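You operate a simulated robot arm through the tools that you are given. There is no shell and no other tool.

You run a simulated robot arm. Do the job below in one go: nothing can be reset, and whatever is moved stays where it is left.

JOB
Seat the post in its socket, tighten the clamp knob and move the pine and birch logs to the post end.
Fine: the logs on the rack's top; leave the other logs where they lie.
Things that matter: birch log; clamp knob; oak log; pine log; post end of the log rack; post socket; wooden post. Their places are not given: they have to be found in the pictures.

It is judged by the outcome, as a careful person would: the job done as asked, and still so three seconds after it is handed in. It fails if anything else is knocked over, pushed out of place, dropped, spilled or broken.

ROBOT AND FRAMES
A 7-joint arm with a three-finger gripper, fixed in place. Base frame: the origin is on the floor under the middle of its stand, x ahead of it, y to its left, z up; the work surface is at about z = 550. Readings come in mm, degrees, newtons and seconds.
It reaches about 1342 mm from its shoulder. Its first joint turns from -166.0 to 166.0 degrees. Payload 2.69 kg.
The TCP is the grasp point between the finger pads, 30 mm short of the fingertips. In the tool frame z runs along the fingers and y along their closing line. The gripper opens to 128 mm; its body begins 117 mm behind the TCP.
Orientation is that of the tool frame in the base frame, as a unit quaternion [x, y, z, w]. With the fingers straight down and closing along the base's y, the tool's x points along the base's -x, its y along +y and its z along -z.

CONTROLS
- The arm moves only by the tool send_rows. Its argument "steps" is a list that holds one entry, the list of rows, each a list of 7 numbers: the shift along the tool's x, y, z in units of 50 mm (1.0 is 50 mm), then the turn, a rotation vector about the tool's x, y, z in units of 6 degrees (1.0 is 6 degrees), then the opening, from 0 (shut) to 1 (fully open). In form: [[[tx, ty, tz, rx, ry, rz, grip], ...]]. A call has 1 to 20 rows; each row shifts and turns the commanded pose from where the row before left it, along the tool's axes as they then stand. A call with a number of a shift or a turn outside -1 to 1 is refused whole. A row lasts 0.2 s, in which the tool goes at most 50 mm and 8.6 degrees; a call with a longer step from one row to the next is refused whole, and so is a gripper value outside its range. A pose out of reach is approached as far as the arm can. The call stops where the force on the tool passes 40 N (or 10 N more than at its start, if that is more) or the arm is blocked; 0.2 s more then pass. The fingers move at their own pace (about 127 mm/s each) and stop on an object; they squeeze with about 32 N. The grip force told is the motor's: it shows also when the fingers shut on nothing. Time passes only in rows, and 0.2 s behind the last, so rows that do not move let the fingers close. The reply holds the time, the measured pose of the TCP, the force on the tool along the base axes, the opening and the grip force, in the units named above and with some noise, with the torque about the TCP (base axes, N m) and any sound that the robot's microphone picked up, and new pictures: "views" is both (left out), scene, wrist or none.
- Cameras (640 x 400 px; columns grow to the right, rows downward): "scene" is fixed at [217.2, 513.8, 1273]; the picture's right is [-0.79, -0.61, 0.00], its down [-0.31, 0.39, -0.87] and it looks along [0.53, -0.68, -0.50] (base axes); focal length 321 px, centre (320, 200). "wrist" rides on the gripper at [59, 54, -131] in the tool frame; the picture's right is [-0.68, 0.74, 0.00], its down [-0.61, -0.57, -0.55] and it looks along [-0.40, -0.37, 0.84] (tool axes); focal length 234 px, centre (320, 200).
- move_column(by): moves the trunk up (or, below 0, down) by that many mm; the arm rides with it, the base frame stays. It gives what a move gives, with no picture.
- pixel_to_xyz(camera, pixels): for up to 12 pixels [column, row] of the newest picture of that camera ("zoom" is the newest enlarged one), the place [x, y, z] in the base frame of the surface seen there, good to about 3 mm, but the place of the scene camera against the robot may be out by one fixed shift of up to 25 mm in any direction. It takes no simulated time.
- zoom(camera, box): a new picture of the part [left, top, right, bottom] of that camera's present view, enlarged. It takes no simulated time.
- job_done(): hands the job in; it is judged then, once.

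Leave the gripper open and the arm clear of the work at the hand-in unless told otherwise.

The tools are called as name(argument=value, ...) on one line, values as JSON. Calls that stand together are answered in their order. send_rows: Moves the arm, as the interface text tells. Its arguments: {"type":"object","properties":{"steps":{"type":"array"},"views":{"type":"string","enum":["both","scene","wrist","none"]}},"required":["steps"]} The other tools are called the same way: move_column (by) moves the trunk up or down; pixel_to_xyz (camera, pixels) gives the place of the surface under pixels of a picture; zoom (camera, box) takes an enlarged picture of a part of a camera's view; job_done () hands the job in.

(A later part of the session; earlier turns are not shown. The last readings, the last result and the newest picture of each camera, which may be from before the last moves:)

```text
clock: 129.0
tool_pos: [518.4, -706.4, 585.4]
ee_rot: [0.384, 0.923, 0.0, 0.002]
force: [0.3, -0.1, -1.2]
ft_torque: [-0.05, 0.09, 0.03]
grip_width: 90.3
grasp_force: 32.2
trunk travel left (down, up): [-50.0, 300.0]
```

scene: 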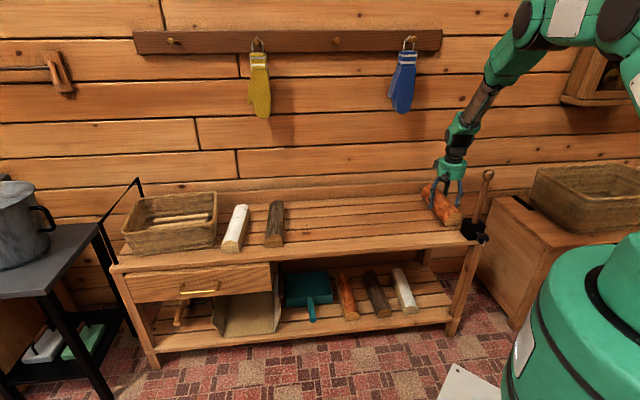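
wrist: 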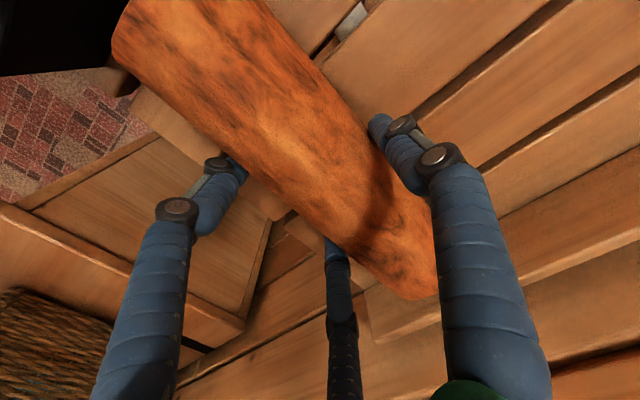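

Contact is starting (load dropped from -4.5 to -1.2 N). One more small step, then release.

send_rows(steps=[[[0, 0, 0.03, 0, 0, 0, 0], [0, 0, 0, 0, 0, 0, 0], [0, 0, 0, 0, 0, 0, 0.75], [0, 0, 0, 0, 0, 0, 0.85], [0, 0, 0, 0, 0, 0, 0.95], [0, 0, 0, 0, 0, 0, 0.95]]], views="both")

zoom(camera="scene", box=[400, 150, 520, 260])

```text
clock: 130.4
tool_pos: [518.8, -705.4, 583.3]
ee_rot: [0.384, 0.923, 0.001, 0.001]
force: [0.0, 0.3, 0.0]
ft_torque: [0.03, 0.01, 0.01]
grip_width: 121.7
grasp_force: 0.2
trunk travel left (down, up): [-50.0, 300.0]
```

scene: 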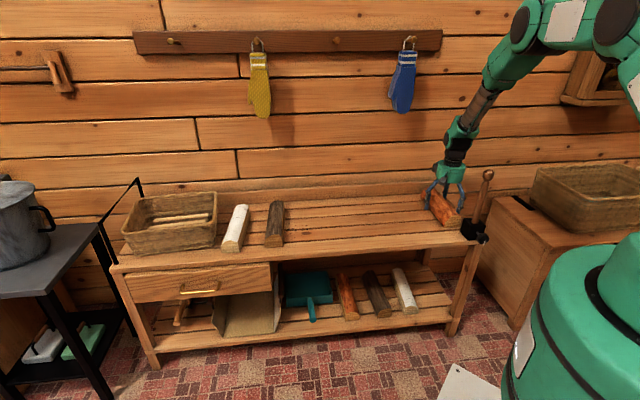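
wrist: 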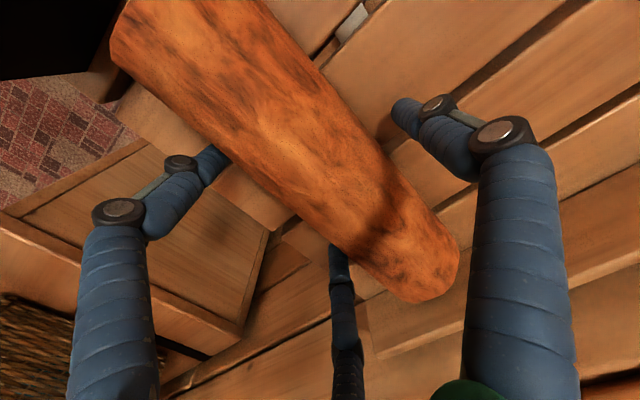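

```text
3.64 times, centred on (460, 205) of scene
```

zoom: 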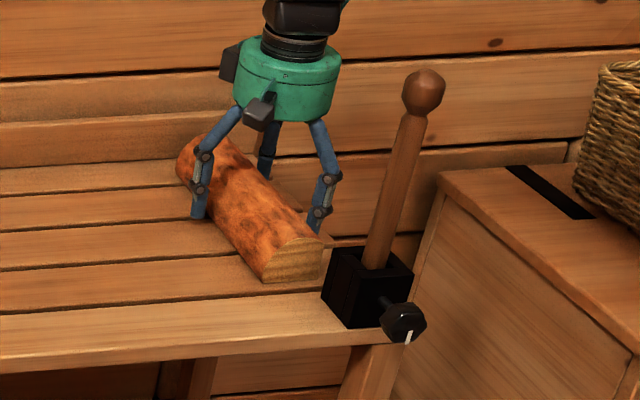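

The pine rests on the rack's post end, released. I raise straight up and measure the birch meanwhile in the scene view.

send_rows(steps=[[[0, 0, -0.3, 0, 0, 0, 0.95], [0, 0, -0.6, 0, 0, 0, 0.95], [0, 0, -0.8, 0, 0, 0, 0.95], [0, 0, -0.9, 0, 0, 0, 0.95], [0, 0, -0.9, 0, 0, 0, 0.95], [0, 0, -0.9, 0, 0, 0, 0.95], [0, 0, 0, 0, 0, 0, 1]]], views="both")

zoom(camera="scene", box=[190, 180, 310, 270])

```text
clock: 132.0
tool_pos: [518.8, -707.2, 807.1]
ee_rot: [0.384, 0.923, 0.001, 0.001]
force: [-0.7, -0.3, 1.1]
ft_torque: [-0.02, 0.0, -0.01]
grip_width: 127.9
grasp_force: 0.0
trunk travel left (down, up): [-50.0, 300.0]
```

scene: 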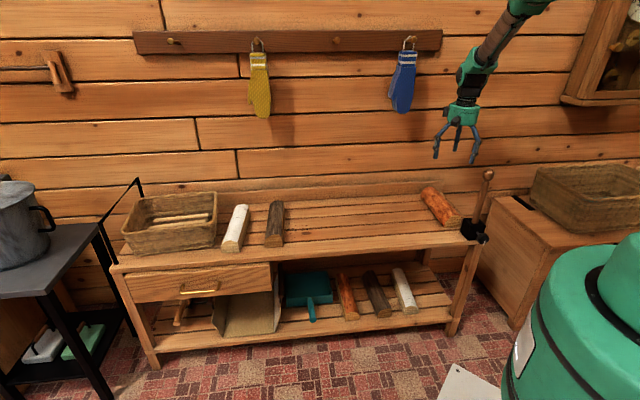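
wrist: 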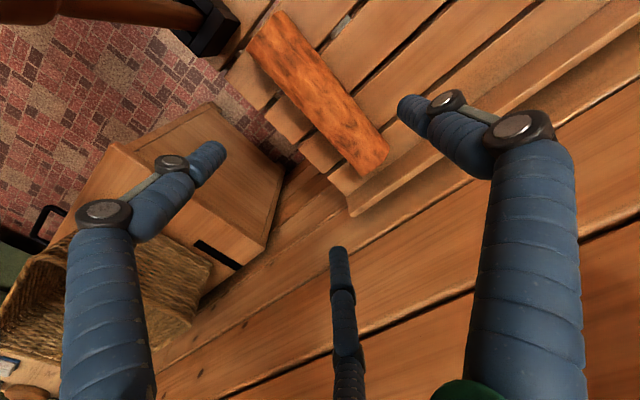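

```text
4.44 times, centred on (250, 225) of scene
```

zoom: 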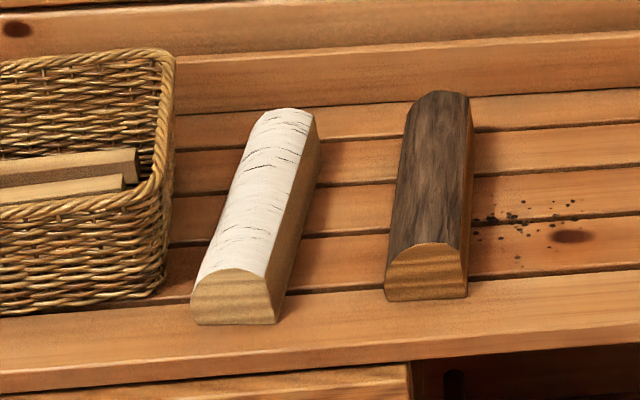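

pixel_to_xyz(camera="zoom", pixels=[[234, 300], [197, 315], [272, 318], [232, 280], [240, 230], [255, 190], [270, 150], [282, 118], [290, 220], [305, 170], [316, 135], [275, 270]])

pixel_to_xyz(camera="zoom", pixels=[[170, 100], [165, 200], [160, 290], [175, 150], [388, 290], [464, 290], [427, 275], [430, 160], [438, 100], [390, 200], [410, 110], [200, 200]])

```text
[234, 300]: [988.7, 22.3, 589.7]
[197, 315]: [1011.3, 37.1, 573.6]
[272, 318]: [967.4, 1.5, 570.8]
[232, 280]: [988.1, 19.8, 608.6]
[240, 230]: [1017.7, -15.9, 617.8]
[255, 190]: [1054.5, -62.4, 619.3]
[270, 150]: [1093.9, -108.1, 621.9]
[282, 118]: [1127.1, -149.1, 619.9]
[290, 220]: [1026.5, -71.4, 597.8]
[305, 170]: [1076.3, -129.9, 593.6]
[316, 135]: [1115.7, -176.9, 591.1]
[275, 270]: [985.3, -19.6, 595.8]
```

```text
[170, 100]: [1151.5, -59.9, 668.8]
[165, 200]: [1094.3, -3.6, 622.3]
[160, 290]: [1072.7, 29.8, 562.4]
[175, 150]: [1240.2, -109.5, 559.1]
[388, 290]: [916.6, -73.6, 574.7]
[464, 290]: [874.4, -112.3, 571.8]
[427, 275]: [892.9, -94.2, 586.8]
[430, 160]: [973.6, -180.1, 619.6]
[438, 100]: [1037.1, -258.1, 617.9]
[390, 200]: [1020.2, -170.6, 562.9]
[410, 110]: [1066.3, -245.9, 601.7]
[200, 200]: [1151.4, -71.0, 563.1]
```

The pine lies well at the post end. Birch: axis azimuth about -50.6°, centre near (1062, -81) true; the basket on its far side leaves a gap of only ~37 mm, so I'll use a 100 mm opening. I move above the birch at z ≈ 807 first.

send_rows(steps=[[[0.073, 0.957, 0, 0, 0, 0, 0.8], [0.073, 0.957, 0, 0, 0, 0, 0.8], [0.073, 0.957, 0, 0, 0, 0, 0.8], [0.073, 0.957, 0, 0, 0, 0, 0.8], [0.073, 0.957, 0, 0, 0, 0, 0.8], [0.073, 0.957, 0, 0, 0, 0, 0.8], [0.073, 0.957, 0, 0, 0, 0, 0.8], [0.073, 0.957, 0, 0, 0, 0, 0.8], [0.073, 0.957, 0, 0, 0, 0, 0.8], [0.073, 0.957, 0, 0, 0, 0, 0.8], [0.073, 0.957, 0, 0, 0, 0, 0.8], [0.073, 0.957, 0, 0, 0, 0, 0.8], [0.073, 0.957, 0, 0, 0, 0, 0.8], [0.073, 0.957, 0, 0, 0, 0, 0.8], [0.073, 0.957, 0, 0, 0, 0, 0.8], [0.073, 0.957, 0, 0, 0, 0, 0.8], [0.073, 0.957, 0, 0, 0, 0, 0.8], [0, 0, 0, 0, 0, 0.9, 0.8], [0, 0, 0, 0, 0, 0, 0.8]]], views="both")

```text
clock: 136.0
tool_pos: [1053.5, -88.1, 802.5]
ee_rot: [0.429, 0.904, 0.001, 0.001]
force: [-0.4, -0.1, 1.0]
ft_torque: [0.03, 0.02, 0.02]
grip_width: 102.7
grasp_force: 0.1
trunk travel left (down, up): [-50.0, 300.0]
```

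scene: 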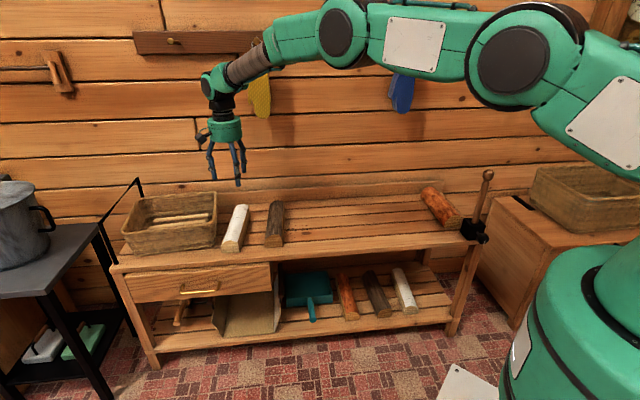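
wrist: 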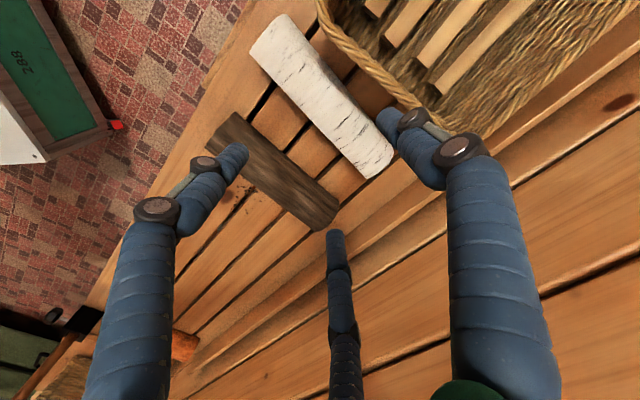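

Reachable. Birch is at wrist (320, 100), with the basket to its right. I measure both precisely with the wrist camera.

zoom(camera="wrist", box=[230, 0, 450, 190])

```text
2.11 times, centred on (340, 95) of wrist
```

zoom: 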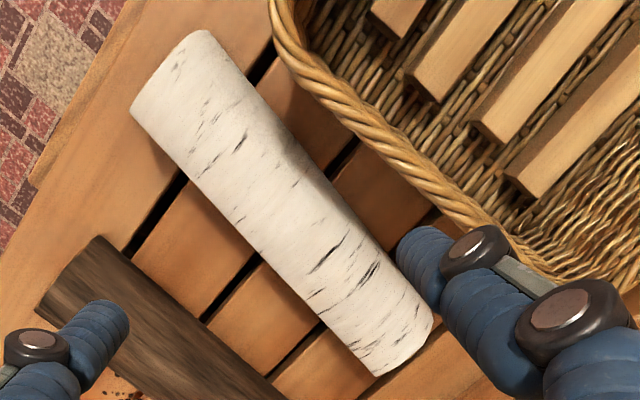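

pixel_to_xyz(camera="zoom", pixels=[[145, 105], [200, 165], [260, 235], [315, 300], [370, 362], [215, 45], [270, 120], [330, 200], [380, 260], [425, 320], [185, 80], [400, 345]])

pixel_to_xyz(camera="zoom", pixels=[[285, 55], [320, 95], [370, 140], [420, 180], [470, 215], [500, 240], [300, 150], [350, 185], [440, 225], [265, 90], [355, 125], [410, 160]])

```text
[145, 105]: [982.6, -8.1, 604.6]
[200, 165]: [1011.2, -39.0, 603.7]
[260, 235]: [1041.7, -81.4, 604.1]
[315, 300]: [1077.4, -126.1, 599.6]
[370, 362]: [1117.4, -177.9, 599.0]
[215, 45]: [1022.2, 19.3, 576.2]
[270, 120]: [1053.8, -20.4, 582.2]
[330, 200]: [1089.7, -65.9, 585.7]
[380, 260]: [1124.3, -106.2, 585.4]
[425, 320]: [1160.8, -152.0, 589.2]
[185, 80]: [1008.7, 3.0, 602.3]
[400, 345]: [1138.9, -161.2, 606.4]
```

```text
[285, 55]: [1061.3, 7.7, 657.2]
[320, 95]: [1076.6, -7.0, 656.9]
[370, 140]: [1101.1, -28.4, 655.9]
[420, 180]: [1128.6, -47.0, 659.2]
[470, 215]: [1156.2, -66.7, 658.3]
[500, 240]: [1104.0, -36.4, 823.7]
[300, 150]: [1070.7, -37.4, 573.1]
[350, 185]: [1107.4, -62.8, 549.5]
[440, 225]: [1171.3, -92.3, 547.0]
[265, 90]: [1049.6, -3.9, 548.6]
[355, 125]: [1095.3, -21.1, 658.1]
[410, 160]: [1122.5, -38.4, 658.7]
```

zoom(camera="scene", box=[180, 90, 270, 190])

pixel_to_xyz(camera="wrist", pixels=[[393, 148], [415, 120], [430, 150], [455, 148], [435, 125], [480, 200], [400, 140], [445, 180], [475, 170], [440, 128], [420, 170], [465, 230]])

```text
4.00 times, centred on (225, 140) of scene
```

zoom: 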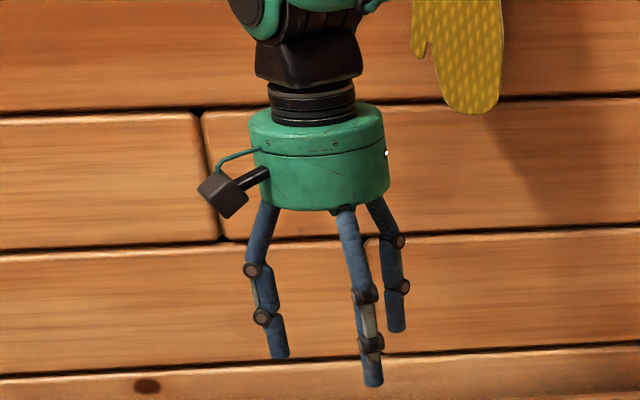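

```text
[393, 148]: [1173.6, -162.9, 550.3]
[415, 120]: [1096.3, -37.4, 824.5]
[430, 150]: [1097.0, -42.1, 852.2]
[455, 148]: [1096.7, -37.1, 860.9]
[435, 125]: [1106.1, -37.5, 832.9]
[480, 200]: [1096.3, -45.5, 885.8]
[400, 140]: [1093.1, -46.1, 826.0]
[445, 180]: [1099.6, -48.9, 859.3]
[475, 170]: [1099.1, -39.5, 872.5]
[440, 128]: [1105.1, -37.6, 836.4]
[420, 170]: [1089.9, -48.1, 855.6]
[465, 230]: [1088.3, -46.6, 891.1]
```

The fingers bow outward, so with the basket rim ~36–40 mm from the birch I'll lean the hand 12° away from the basket and grip slightly past the log's middle (d ≈ 752), opening 108 mm. I move over it and descend to z ≈ 700 to check.

send_rows(steps=[[[-0.464, -0.02, 0, 0, 0, 0.07, 0.84], [0, 0, 0, -1, 0, 0, 0.84], [0, 0, 0, -1, 0, 0, 0.84], [0, -0.141, 0.665, 0, 0, 0, 0.84], [0, -0.141, 0.665, 0, 0, 0, 0.84], [0, -0.141, 0.665, 0, 0, 0, 0.84], [0, 0, 0, 0, 0, 0, 0.84]]], views="both")

zoom(camera="scene", box=[190, 130, 310, 260])

```text
clock: 137.6
tool_pos: [1067.4, -109.9, 701.9]
ee_rot: [0.428, 0.897, 0.095, 0.046]
force: [-0.3, 0.9, -0.5]
ft_torque: [-0.03, -0.01, 0.01]
grip_width: 107.3
grasp_force: 0.0
trunk travel left (down, up): [-50.0, 300.0]
```

scene: 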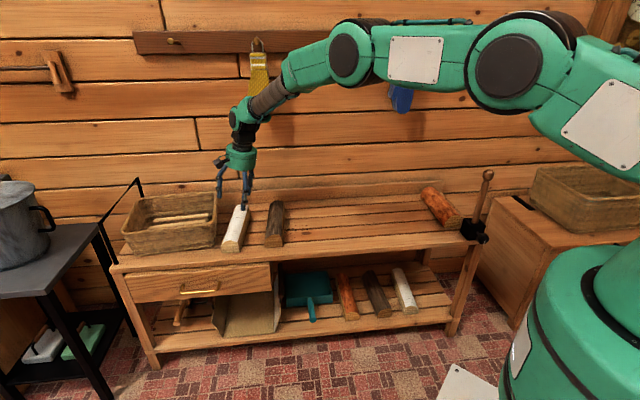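
wrist: 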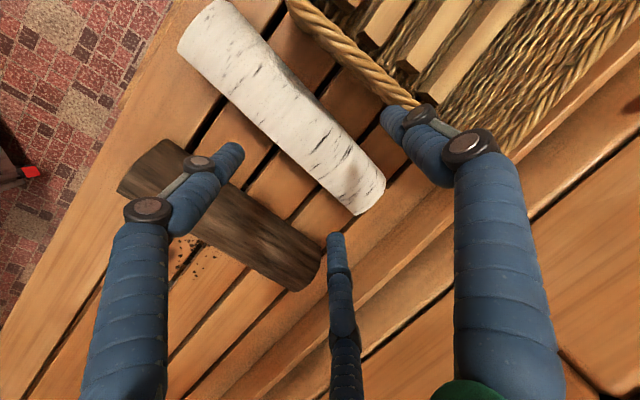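

```text
3.08 times, centred on (250, 195) of scene
```

zoom: 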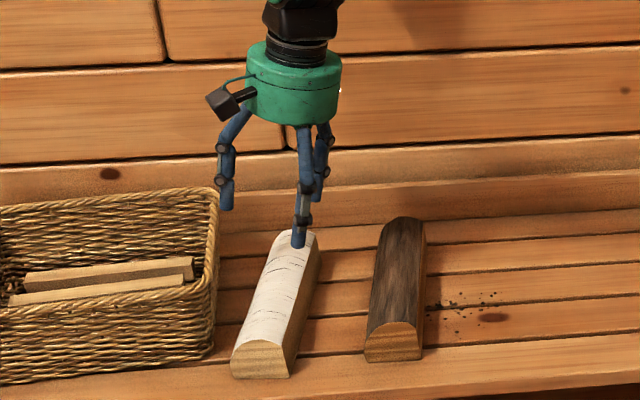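

zoom(camera="wrist", box=[240, 0, 520, 220])

pixel_to_xyz(camera="wrist", pixels=[[305, 20], [330, 40], [350, 58], [370, 75], [390, 90], [403, 100], [298, 25], [322, 48], [345, 68], [365, 83], [383, 98], [395, 105]])

pixel_to_xyz(camera="wrist", pixels=[[200, 65], [250, 115], [300, 162], [345, 205], [270, 45], [310, 90], [350, 140], [378, 175], [230, 45], [300, 120], [405, 125], [425, 145]])

```text
1.82 times, centred on (380, 110) of wrist
```

zoom: 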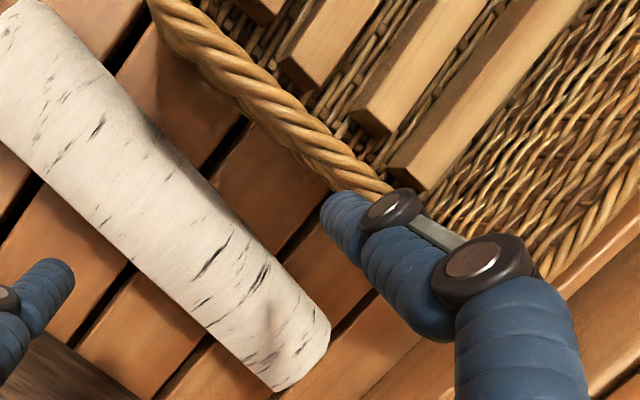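

```text
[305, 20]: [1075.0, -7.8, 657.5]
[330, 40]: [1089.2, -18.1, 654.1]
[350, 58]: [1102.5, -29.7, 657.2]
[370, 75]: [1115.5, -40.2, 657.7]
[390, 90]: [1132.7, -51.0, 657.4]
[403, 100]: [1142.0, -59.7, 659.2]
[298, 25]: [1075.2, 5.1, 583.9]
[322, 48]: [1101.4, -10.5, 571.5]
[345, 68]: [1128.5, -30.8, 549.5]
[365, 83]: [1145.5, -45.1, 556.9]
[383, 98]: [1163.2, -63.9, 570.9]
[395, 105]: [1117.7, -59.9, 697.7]
```

```text
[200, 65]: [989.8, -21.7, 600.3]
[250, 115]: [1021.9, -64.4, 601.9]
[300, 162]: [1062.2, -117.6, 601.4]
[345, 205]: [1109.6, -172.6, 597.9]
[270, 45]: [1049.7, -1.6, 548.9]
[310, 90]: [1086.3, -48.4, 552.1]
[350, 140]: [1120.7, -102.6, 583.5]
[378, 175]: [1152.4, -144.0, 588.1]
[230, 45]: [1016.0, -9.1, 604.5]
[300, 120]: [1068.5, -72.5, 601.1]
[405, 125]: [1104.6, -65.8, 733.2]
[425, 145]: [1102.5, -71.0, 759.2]
```

Rim outer edge is at n ≈ 845 and the finger's outermost part will be ~836, so it fits. I nudge 1.5 mm toward the basket side for balance and descend to z ≈ 592.

send_rows(steps=[[[0, 0.029, 0.006, 0, 0, 0, 0.84], [0, -0.114, 0.538, 0, 0, 0, 0.84], [0, -0.114, 0.538, 0, 0, 0, 0.84], [0, 0, 0, 0, 0, 0, 0.84]]], views="both")

zoom(camera="wrist", box=[200, 0, 520, 250])

```text
clock: 138.6
tool_pos: [1067.8, -106.0, 647.9]
ee_rot: [0.428, 0.898, 0.095, 0.046]
force: [-0.4, 0.5, 0.1]
ft_torque: [0.06, 0.0, -0.01]
grip_width: 107.2
grasp_force: 0.1
trunk travel left (down, up): [-50.0, 300.0]
```

scene: 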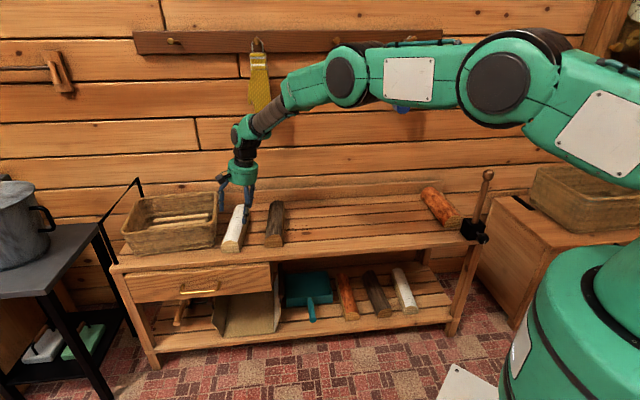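
wrist: 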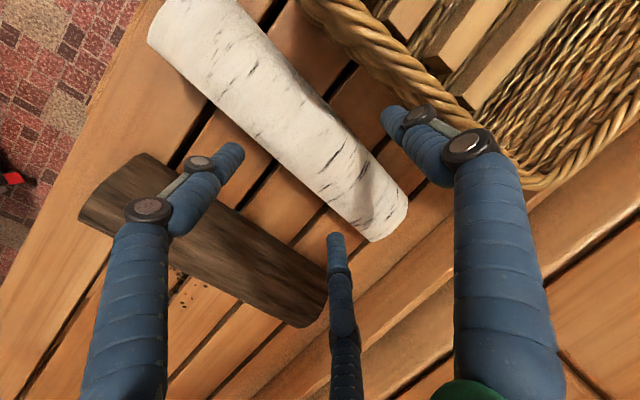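

```text
1.60 times, centred on (360, 125) of wrist
```

zoom: 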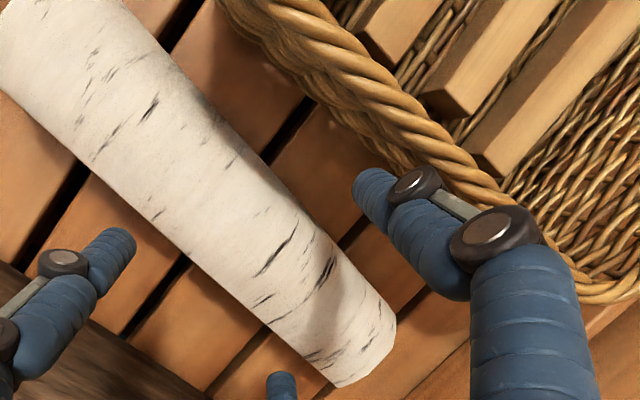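

The finger fits between birch and basket. I check distances at the big knuckle and rim.

pixel_to_xyz(camera="zoom", pixels=[[435, 180], [420, 170], [515, 215], [535, 235], [490, 200], [460, 165], [480, 185], [400, 110], [380, 165], [395, 205], [340, 255], [300, 200]])

```text
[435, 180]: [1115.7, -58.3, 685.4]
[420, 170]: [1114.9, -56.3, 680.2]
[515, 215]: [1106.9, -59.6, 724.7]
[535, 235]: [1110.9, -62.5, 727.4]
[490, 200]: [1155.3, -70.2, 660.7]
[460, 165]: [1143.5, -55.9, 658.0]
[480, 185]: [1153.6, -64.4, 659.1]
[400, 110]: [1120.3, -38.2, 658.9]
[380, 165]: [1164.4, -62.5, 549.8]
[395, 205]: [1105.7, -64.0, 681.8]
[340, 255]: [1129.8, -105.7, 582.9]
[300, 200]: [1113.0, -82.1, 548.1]
```

Clearances are small (about 5 mm to the rim), so I lean 3° more away from the basket, shift 1 mm, and go down to z ≈ 592 in small steps.

send_rows(steps=[[[0, -0.02, -0.004, -0.5, 0, 0, 0.84], [0, -0.083, 0.309, 0, 0, 0, 0.84], [0, -0.083, 0.309, 0, 0, 0, 0.84], [0, -0.083, 0.309, 0, 0, 0, 0.84], [0, -0.041, 0.155, 0, 0, 0, 0.84], [0, 0, 0, 0, 0, 0, 0.84]]], views="both")

zoom(camera="wrist", box=[200, 0, 520, 250])

```text
clock: 140.0
tool_pos: [1067.7, -105.6, 592.3]
ee_rot: [0.427, 0.895, 0.118, 0.057]
force: [-1.2, -0.1, -0.9]
ft_torque: [-0.04, 0.0, 0.05]
grip_width: 108.1
grasp_force: 0.6
trunk travel left (down, up): [-50.0, 300.0]
```

scene: 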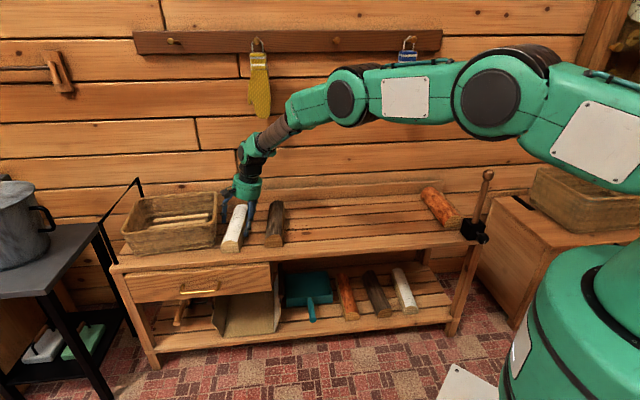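
wrist: 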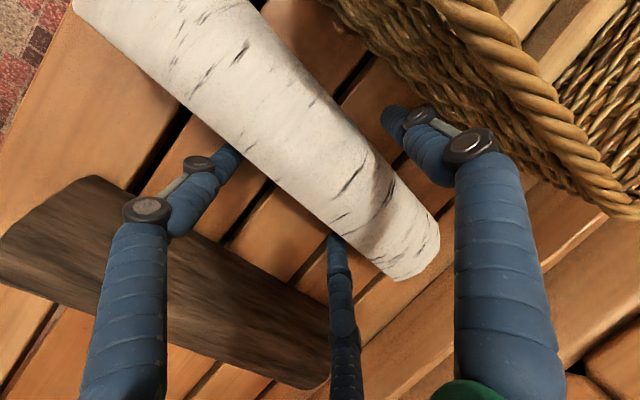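

```text
1.60 times, centred on (360, 125) of wrist
```

zoom: 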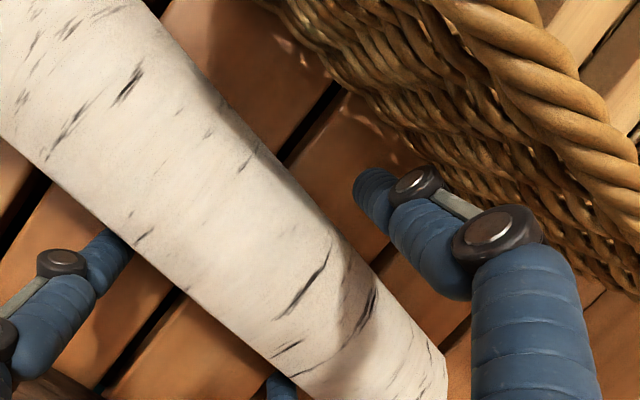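

Everything is clear: the right finger is between the birch and the basket. I close gradually on the birch.

send_rows(steps=[[[0, 0, 0, 0, 0, 0, 0.78], [0, 0, 0, 0, 0, 0, 0.72], [0, 0, 0, 0, 0, 0, 0.66], [0, 0, 0, 0, 0, 0, 0.5], [0, 0, 0, 0, 0, 0, 0.2], [0, 0, 0, 0, 0, 0, 0], [0, 0, 0, 0, 0, 0, 0]]], views="both")

```text
clock: 141.6
tool_pos: [1069.0, -106.9, 591.8]
ee_rot: [0.426, 0.895, 0.119, 0.058]
force: [0.6, 0.4, 4.4]
ft_torque: [-0.06, 0.23, 0.28]
grip_width: 89.6
grasp_force: 31.6
trunk travel left (down, up): [-50.0, 300.0]
```

scene: 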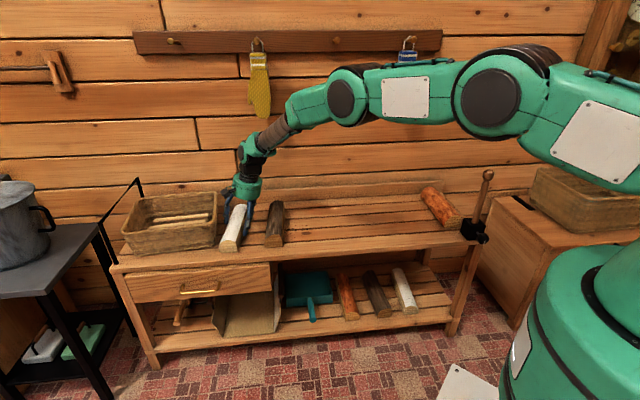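
wrist: 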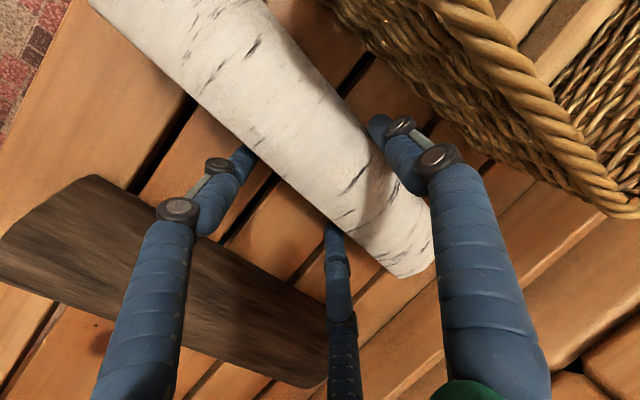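

Gripped at 89.6 mm. I lift 30 mm straight up and check.

send_rows(steps=[[[0, 0.026, -0.097, 0, 0, 0, 0], [0, 0.052, -0.193, 0, 0, 0, 0], [0, 0.078, -0.29, 0, 0, 0, 0], [0, 0, 0, 0, 0, 0, 0]]], views="both")

zoom(camera="scene", box=[190, 140, 310, 265])

```text
clock: 142.6
tool_pos: [1069.4, -107.2, 622.8]
ee_rot: [0.428, 0.894, 0.118, 0.057]
force: [0.1, 0.5, -4.9]
ft_torque: [-0.11, 0.07, 0.01]
grip_width: 89.5
grasp_force: 31.5
trunk travel left (down, up): [-50.0, 300.0]
```

scene: 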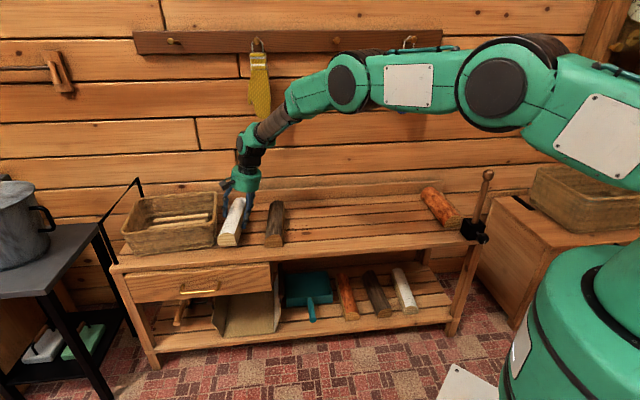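
wrist: 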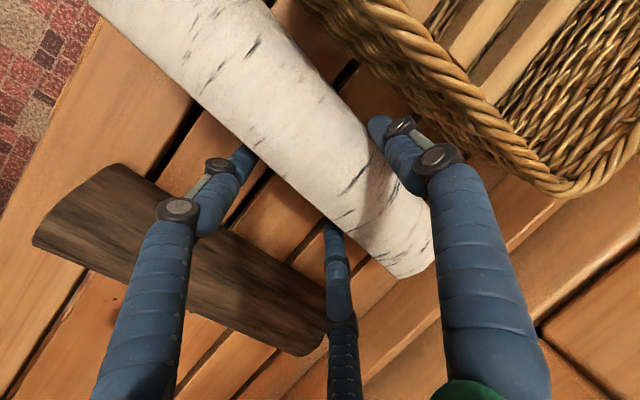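

```text
3.20 times, centred on (250, 202) of scene
```

zoom: 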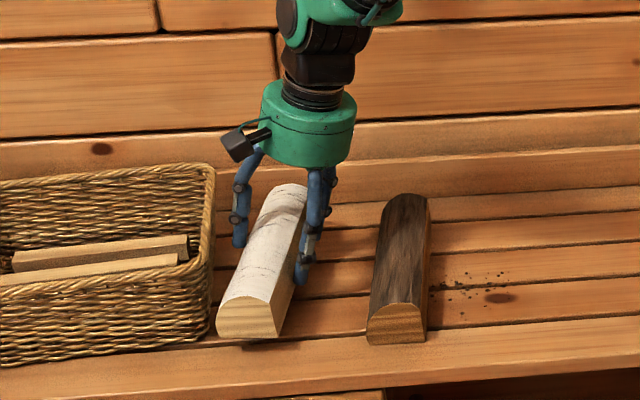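

The birch is lifted cleanly and level; basket and oak untouched. I raise to z ≈ 780 and square the log to the rack (6° yaw about vertical).

send_rows(steps=[[[0, 0.203, -0.757, 0, 0, 0, 0], [0, 0.203, -0.757, 0, 0, 0, 0], [0, 0.203, -0.757, 0, 0, 0, 0], [0, 0.203, -0.757, 0, 0, 0, 0], [0, 0, 0, 0, 0.259, -0.966, 0], [0, 0, 0, 0, 0, 0, 0]]], views="both")

pixel_to_xyz(camera="scene", pixels=[[430, 193], [440, 205], [450, 217], [445, 225], [458, 222], [424, 190], [434, 187], [452, 224], [455, 213], [435, 212], [410, 215], [400, 230]])

zoom(camera="scene", box=[380, 160, 500, 260])

```text
clock: 144.0
tool_pos: [1067.6, -104.6, 778.6]
ee_rot: [0.38, 0.916, 0.121, 0.05]
force: [0.4, -0.1, -4.9]
ft_torque: [-0.12, 0.0, -0.01]
grip_width: 89.5
grasp_force: 31.6
trunk travel left (down, up): [-50.0, 300.0]
```

scene: 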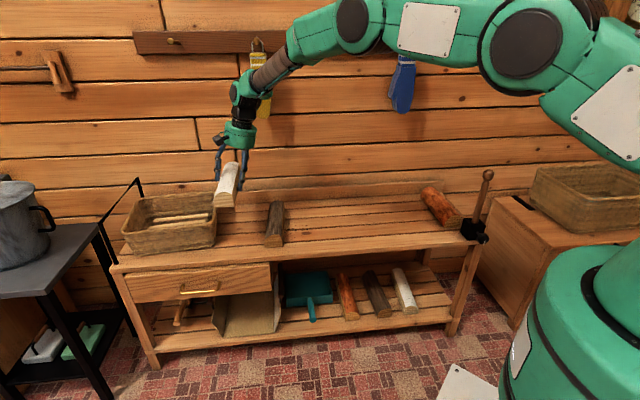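
wrist: 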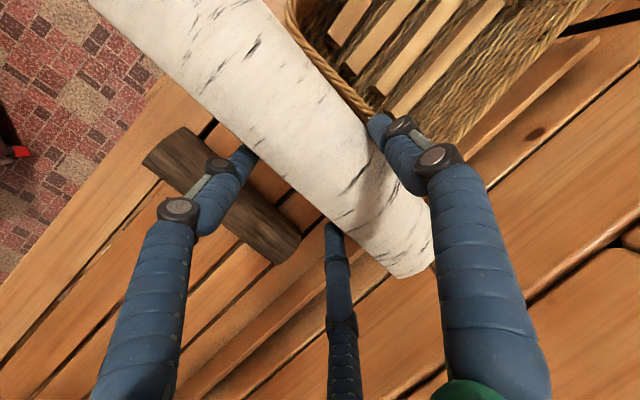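

```text
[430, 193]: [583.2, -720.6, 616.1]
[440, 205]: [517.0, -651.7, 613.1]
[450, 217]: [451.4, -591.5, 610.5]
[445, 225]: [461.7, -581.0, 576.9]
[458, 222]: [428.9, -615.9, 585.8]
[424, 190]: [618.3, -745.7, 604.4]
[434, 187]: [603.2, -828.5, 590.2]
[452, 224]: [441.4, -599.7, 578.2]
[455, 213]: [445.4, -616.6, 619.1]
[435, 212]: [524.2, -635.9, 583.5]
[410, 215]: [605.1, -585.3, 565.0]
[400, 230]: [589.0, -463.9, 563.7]
```

```text
4.00 times, centred on (440, 210) of scene
```

zoom: 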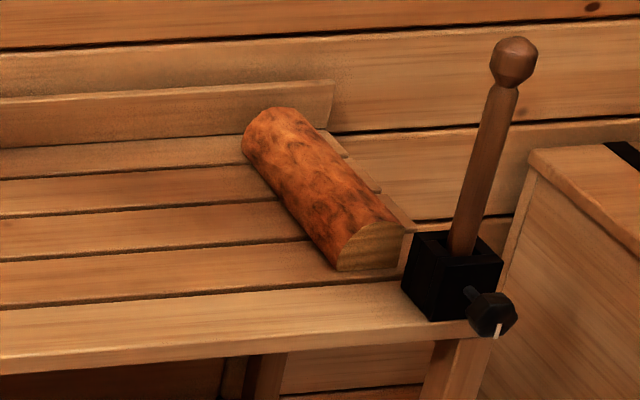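

Pine's left face is at U ≈ -88. I'll set the birch beside it with its centre at U ≈ -12. I carry it there at z ≈ 778.

send_rows(steps=[[[-0.062, -0.912, -0.245, 0, 0, 0, 0], [-0.062, -0.912, -0.245, 0, 0, 0, 0], [-0.062, -0.912, -0.245, 0, 0, 0, 0], [-0.062, -0.912, -0.245, 0, 0, 0, 0], [-0.062, -0.912, -0.245, 0, 0, 0, 0], [-0.062, -0.912, -0.245, 0, 0, 0, 0], [-0.062, -0.912, -0.245, 0, 0, 0, 0], [-0.062, -0.912, -0.245, 0, 0, 0, 0], [-0.062, -0.912, -0.245, 0, 0, 0, 0], [-0.062, -0.912, -0.245, 0, 0, 0, 0], [-0.062, -0.912, -0.245, 0, 0, 0, 0], [-0.062, -0.912, -0.245, 0, 0, 0, 0], [-0.062, -0.912, -0.245, 0, 0, 0, 0], [-0.062, -0.912, -0.245, 0, 0, 0, 0], [0, 0, 0, 0, 0, 0, 0]]], views="both")

```text
clock: 147.2
tool_pos: [635.2, -606.0, 774.9]
ee_rot: [0.379, 0.916, 0.122, 0.052]
force: [0.6, -0.3, -4.7]
ft_torque: [-0.12, 0.05, -0.01]
grip_width: 89.3
grasp_force: 32.3
trunk travel left (down, up): [-50.0, 300.0]
```

scene: 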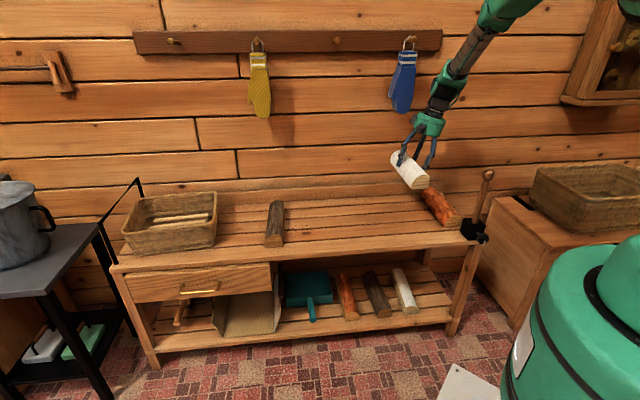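
wrist: 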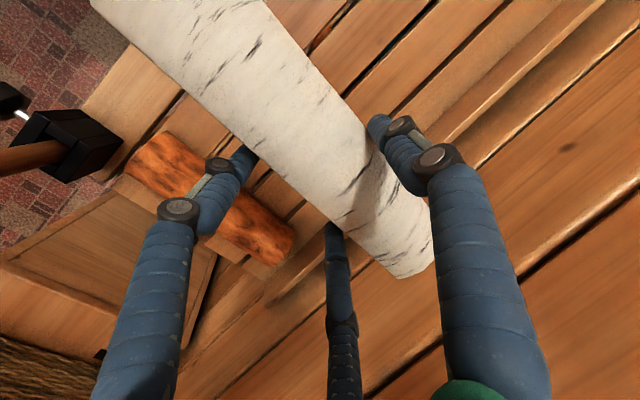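

zoom(camera="wrist", box=[60, 60, 360, 290])

pixel_to_xyz(camera="wrist", pixels=[[165, 138], [185, 150], [200, 150], [270, 215], [288, 235], [280, 240], [150, 165], [230, 225], [115, 15], [200, 95], [290, 180], [380, 260]])

```text
1.74 times, centred on (210, 175) of wrist
```

zoom: 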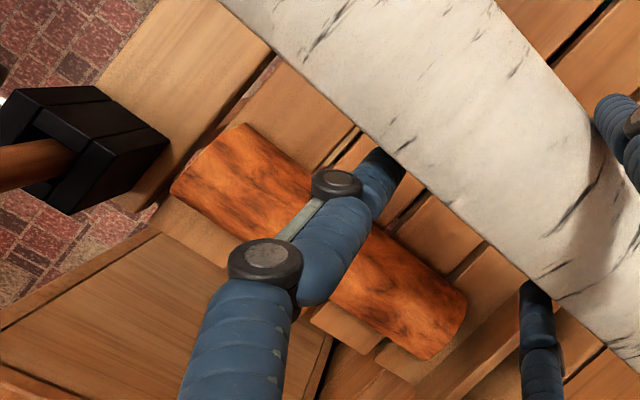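

```text
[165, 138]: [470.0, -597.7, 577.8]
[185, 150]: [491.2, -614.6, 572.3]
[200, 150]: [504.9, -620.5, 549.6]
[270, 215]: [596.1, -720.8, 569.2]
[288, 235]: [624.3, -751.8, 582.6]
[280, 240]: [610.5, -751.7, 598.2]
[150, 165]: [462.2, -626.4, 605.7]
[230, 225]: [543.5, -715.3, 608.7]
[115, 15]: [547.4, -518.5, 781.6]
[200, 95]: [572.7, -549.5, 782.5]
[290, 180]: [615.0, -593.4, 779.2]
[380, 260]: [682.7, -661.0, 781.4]
```

Birch clears the pine: pine's near face is at U ≈ -88 and the birch will land with its side near U ≈ -36. I make the last 48 mm sideways move and lower to about 10 mm above the slats.

send_rows(steps=[[[0, -0.46, -0.124, 0, 0, 0, 0], [0, -0.46, -0.124, 0, 0, 0, 0], [0, -0.182, 0.677, 0, 0, 0, 0], [0, -0.182, 0.677, 0, 0, 0, 0], [0, -0.182, 0.677, 0, 0, 0, 0], [0, -0.182, 0.677, 0, 0, 0, 0], [0, -0.156, 0.58, 0, 0, 0, 0], [0, 0, 0, 0, 0, 0, 0]]], views="both")

zoom(camera="scene", box=[370, 130, 500, 260])

```text
clock: 149.0
tool_pos: [596.9, -638.6, 609.1]
ee_rot: [0.381, 0.915, 0.122, 0.051]
force: [0.0, -0.4, -5.1]
ft_torque: [-0.05, 0.04, -0.04]
grip_width: 89.2
grasp_force: 32.2
trunk travel left (down, up): [-50.0, 300.0]
```

scene: 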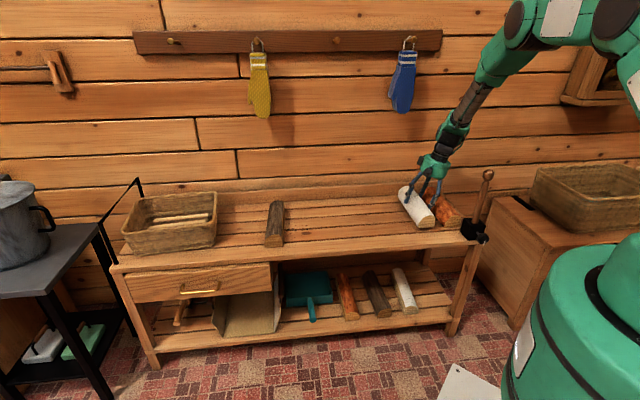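
wrist: 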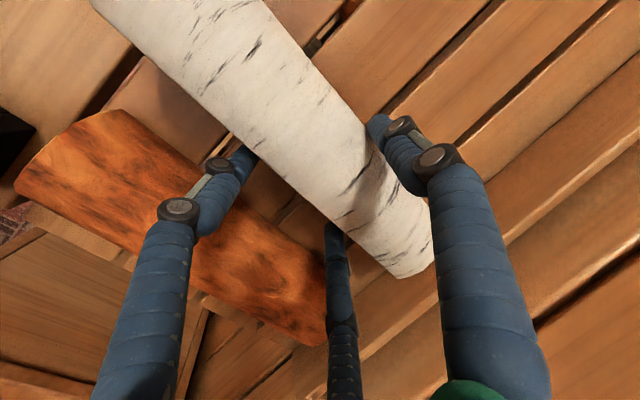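

```text
3.08 times, centred on (435, 195) of scene
```

zoom: 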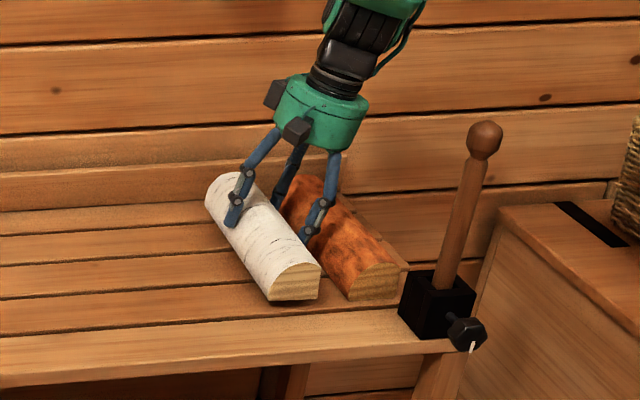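

pixel_to_xyz(camera="wrist", pixels=[[218, 163], [205, 165], [178, 208], [160, 210], [190, 190], [225, 185], [330, 260], [325, 290], [205, 200], [230, 195], [300, 225], [170, 90]])

zoom(camera="wrist", box=[130, 100, 380, 330])

```text
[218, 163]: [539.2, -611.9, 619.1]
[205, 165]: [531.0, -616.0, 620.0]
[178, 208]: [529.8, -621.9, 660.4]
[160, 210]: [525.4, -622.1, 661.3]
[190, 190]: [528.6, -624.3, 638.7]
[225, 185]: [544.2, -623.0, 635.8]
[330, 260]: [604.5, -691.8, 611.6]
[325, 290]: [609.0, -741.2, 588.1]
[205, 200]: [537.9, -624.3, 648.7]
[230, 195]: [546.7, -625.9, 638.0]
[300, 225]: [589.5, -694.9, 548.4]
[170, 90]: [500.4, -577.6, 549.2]
```

```text
1.74 times, centred on (255, 215) of wrist
```

zoom: 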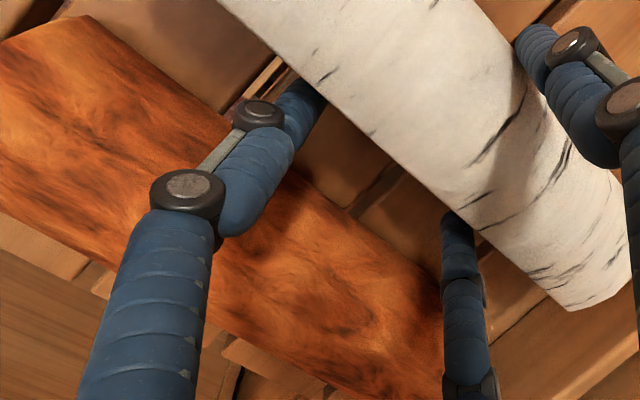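

Knuckles clear the pine by about 20 mm. I lower the last 17 mm gently.

send_rows(steps=[[[0, -0.031, 0.116, 0, 0, 0, 0], [0, -0.031, 0.116, 0, 0, 0, 0], [0, -0.021, 0.077, 0, 0, 0, 0], [0, -0.01, 0.039, 0, 0, 0, 0], [0, 0, 0, 0, 0, 0, 0]]], views="none")

```text
clock: 150.2
tool_pos: [597.2, -638.0, 594.2]
ee_rot: [0.379, 0.916, 0.121, 0.053]
force: [-4.3, 11.7, 25.5]
ft_torque: [0.37, 0.76, 0.1]
grip_width: 89.1
grasp_force: 32.2
trunk travel left (down, up): [-50.0, 300.0]
```

Contact (25 N): the birch is on the slats. I ease up ~1 mm and look before releasing.

send_rows(steps=[[[0, 0.006, -0.022, 0, 0, 0, 0], [0, 0, 0, 0, 0, 0, 0]]], views="both")

zoom(camera="scene", box=[380, 170, 500, 260])

```text
clock: 150.8
tool_pos: [598.3, -638.2, 593.6]
ee_rot: [0.379, 0.916, 0.118, 0.052]
force: [1.1, 3.4, 22.1]
ft_torque: [0.19, 0.62, 0.08]
grip_width: 89.0
grasp_force: 31.9
trunk travel left (down, up): [-50.0, 300.0]
```

scene: 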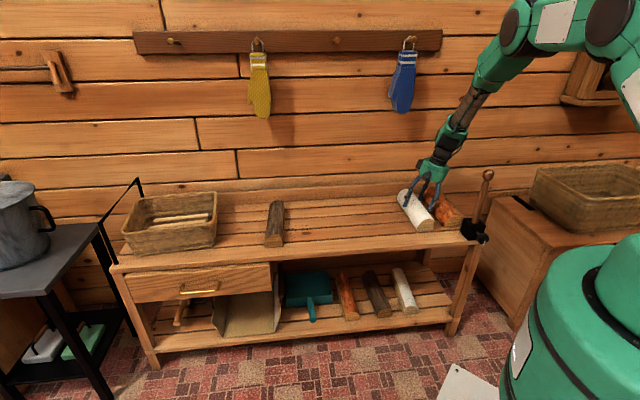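
wrist: 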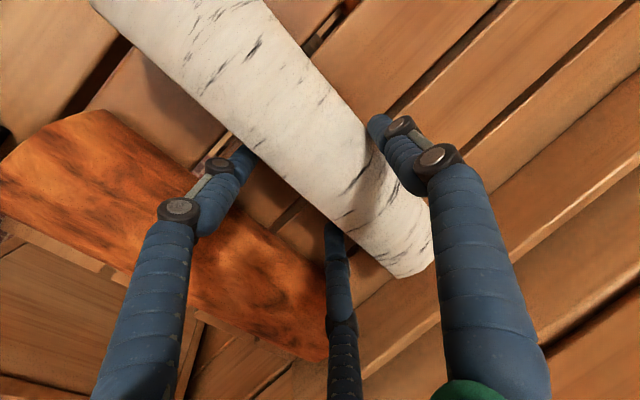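

```text
4.44 times, centred on (440, 215) of scene
```

zoom: 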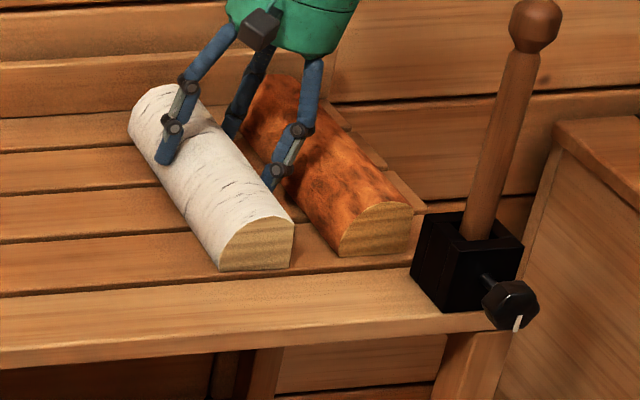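

The birch sits flat on the slats. I ease up 2 mm more and open the fingers gradually.

send_rows(steps=[[[0, 0.01, -0.039, 0, 0, 0, 0], [0, 0, 0, 0, 0, 0, 0], [0, 0, 0, 0, 0, 0, 0.73], [0, 0, 0, 0, 0, 0, 0.78], [0, 0, 0, 0, 0, 0, 0.82], [0, 0, 0, 0, 0, 0, 0.82]]], views="both")

zoom(camera="scene", box=[380, 170, 500, 260])

```text
clock: 152.2
tool_pos: [596.3, -638.8, 593.2]
ee_rot: [0.38, 0.916, 0.121, 0.051]
force: [-1.0, -0.5, -0.1]
ft_torque: [-0.03, 0.02, -0.01]
grip_width: 104.8
grasp_force: 0.0
trunk travel left (down, up): [-50.0, 300.0]
```

scene: 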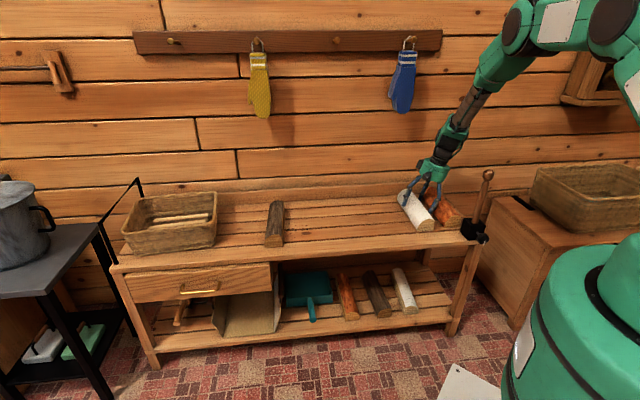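
wrist: 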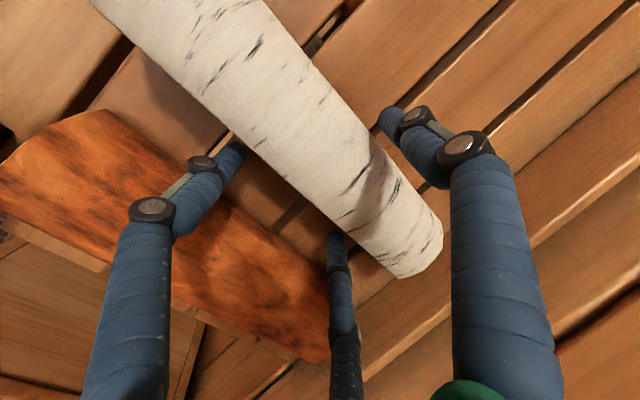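

```text
4.44 times, centred on (440, 215) of scene
```

zoom: 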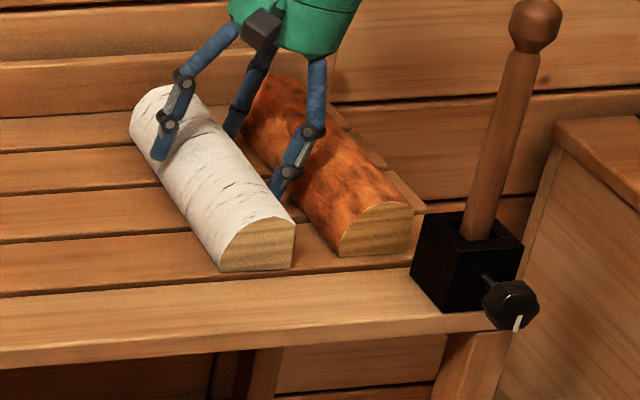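

Both logs lie at the post end, released. I raise the hand straight up, clear of the logs.

send_rows(steps=[[[0, 0.052, -0.193, 0, 0, 0, 0.82], [0, 0.078, -0.29, 0, 0, 0, 0.82], [0, 0.13, -0.483, 0, 0, 0, 0.82], [0, 0.2, -0.75, 0, 0, 0, 0.82], [0, 0.22, -0.82, 0, 0, 0, 0.82], [0, 0.22, -0.82, 0, 0, 0, 0.82], [0, 0.22, -0.82, 0, 0, 0, 1], [0, 0, 0, 0, 0, 0, 1]]], views="both")

zoom(camera="scene", box=[370, 160, 510, 265])

```text
clock: 154.0
tool_pos: [599.0, -639.6, 810.2]
ee_rot: [0.379, 0.916, 0.12, 0.052]
force: [0.1, -0.1, 0.4]
ft_torque: [-0.02, 0.0, 0.0]
grip_width: 128.1
grasp_force: 0.1
trunk travel left (down, up): [-50.0, 300.0]
```

scene: 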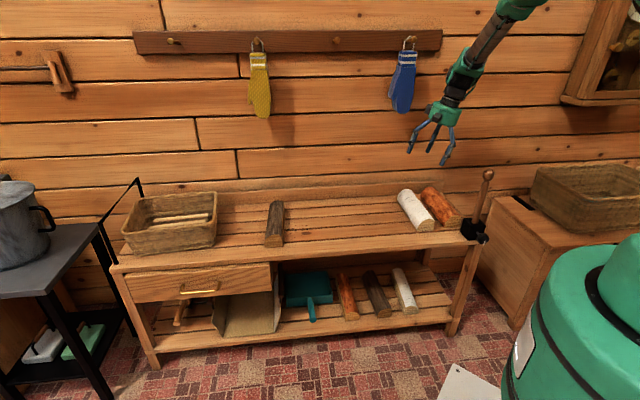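
wrist: 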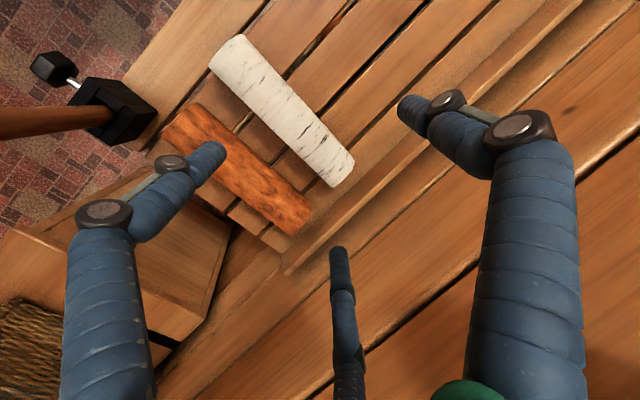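

```text
3.81 times, centred on (440, 212) of scene
```

zoom: 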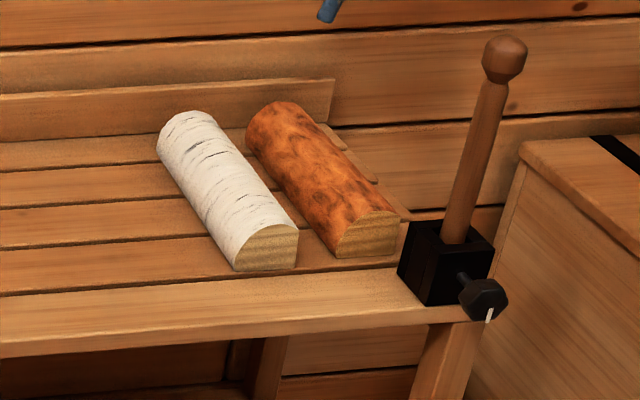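

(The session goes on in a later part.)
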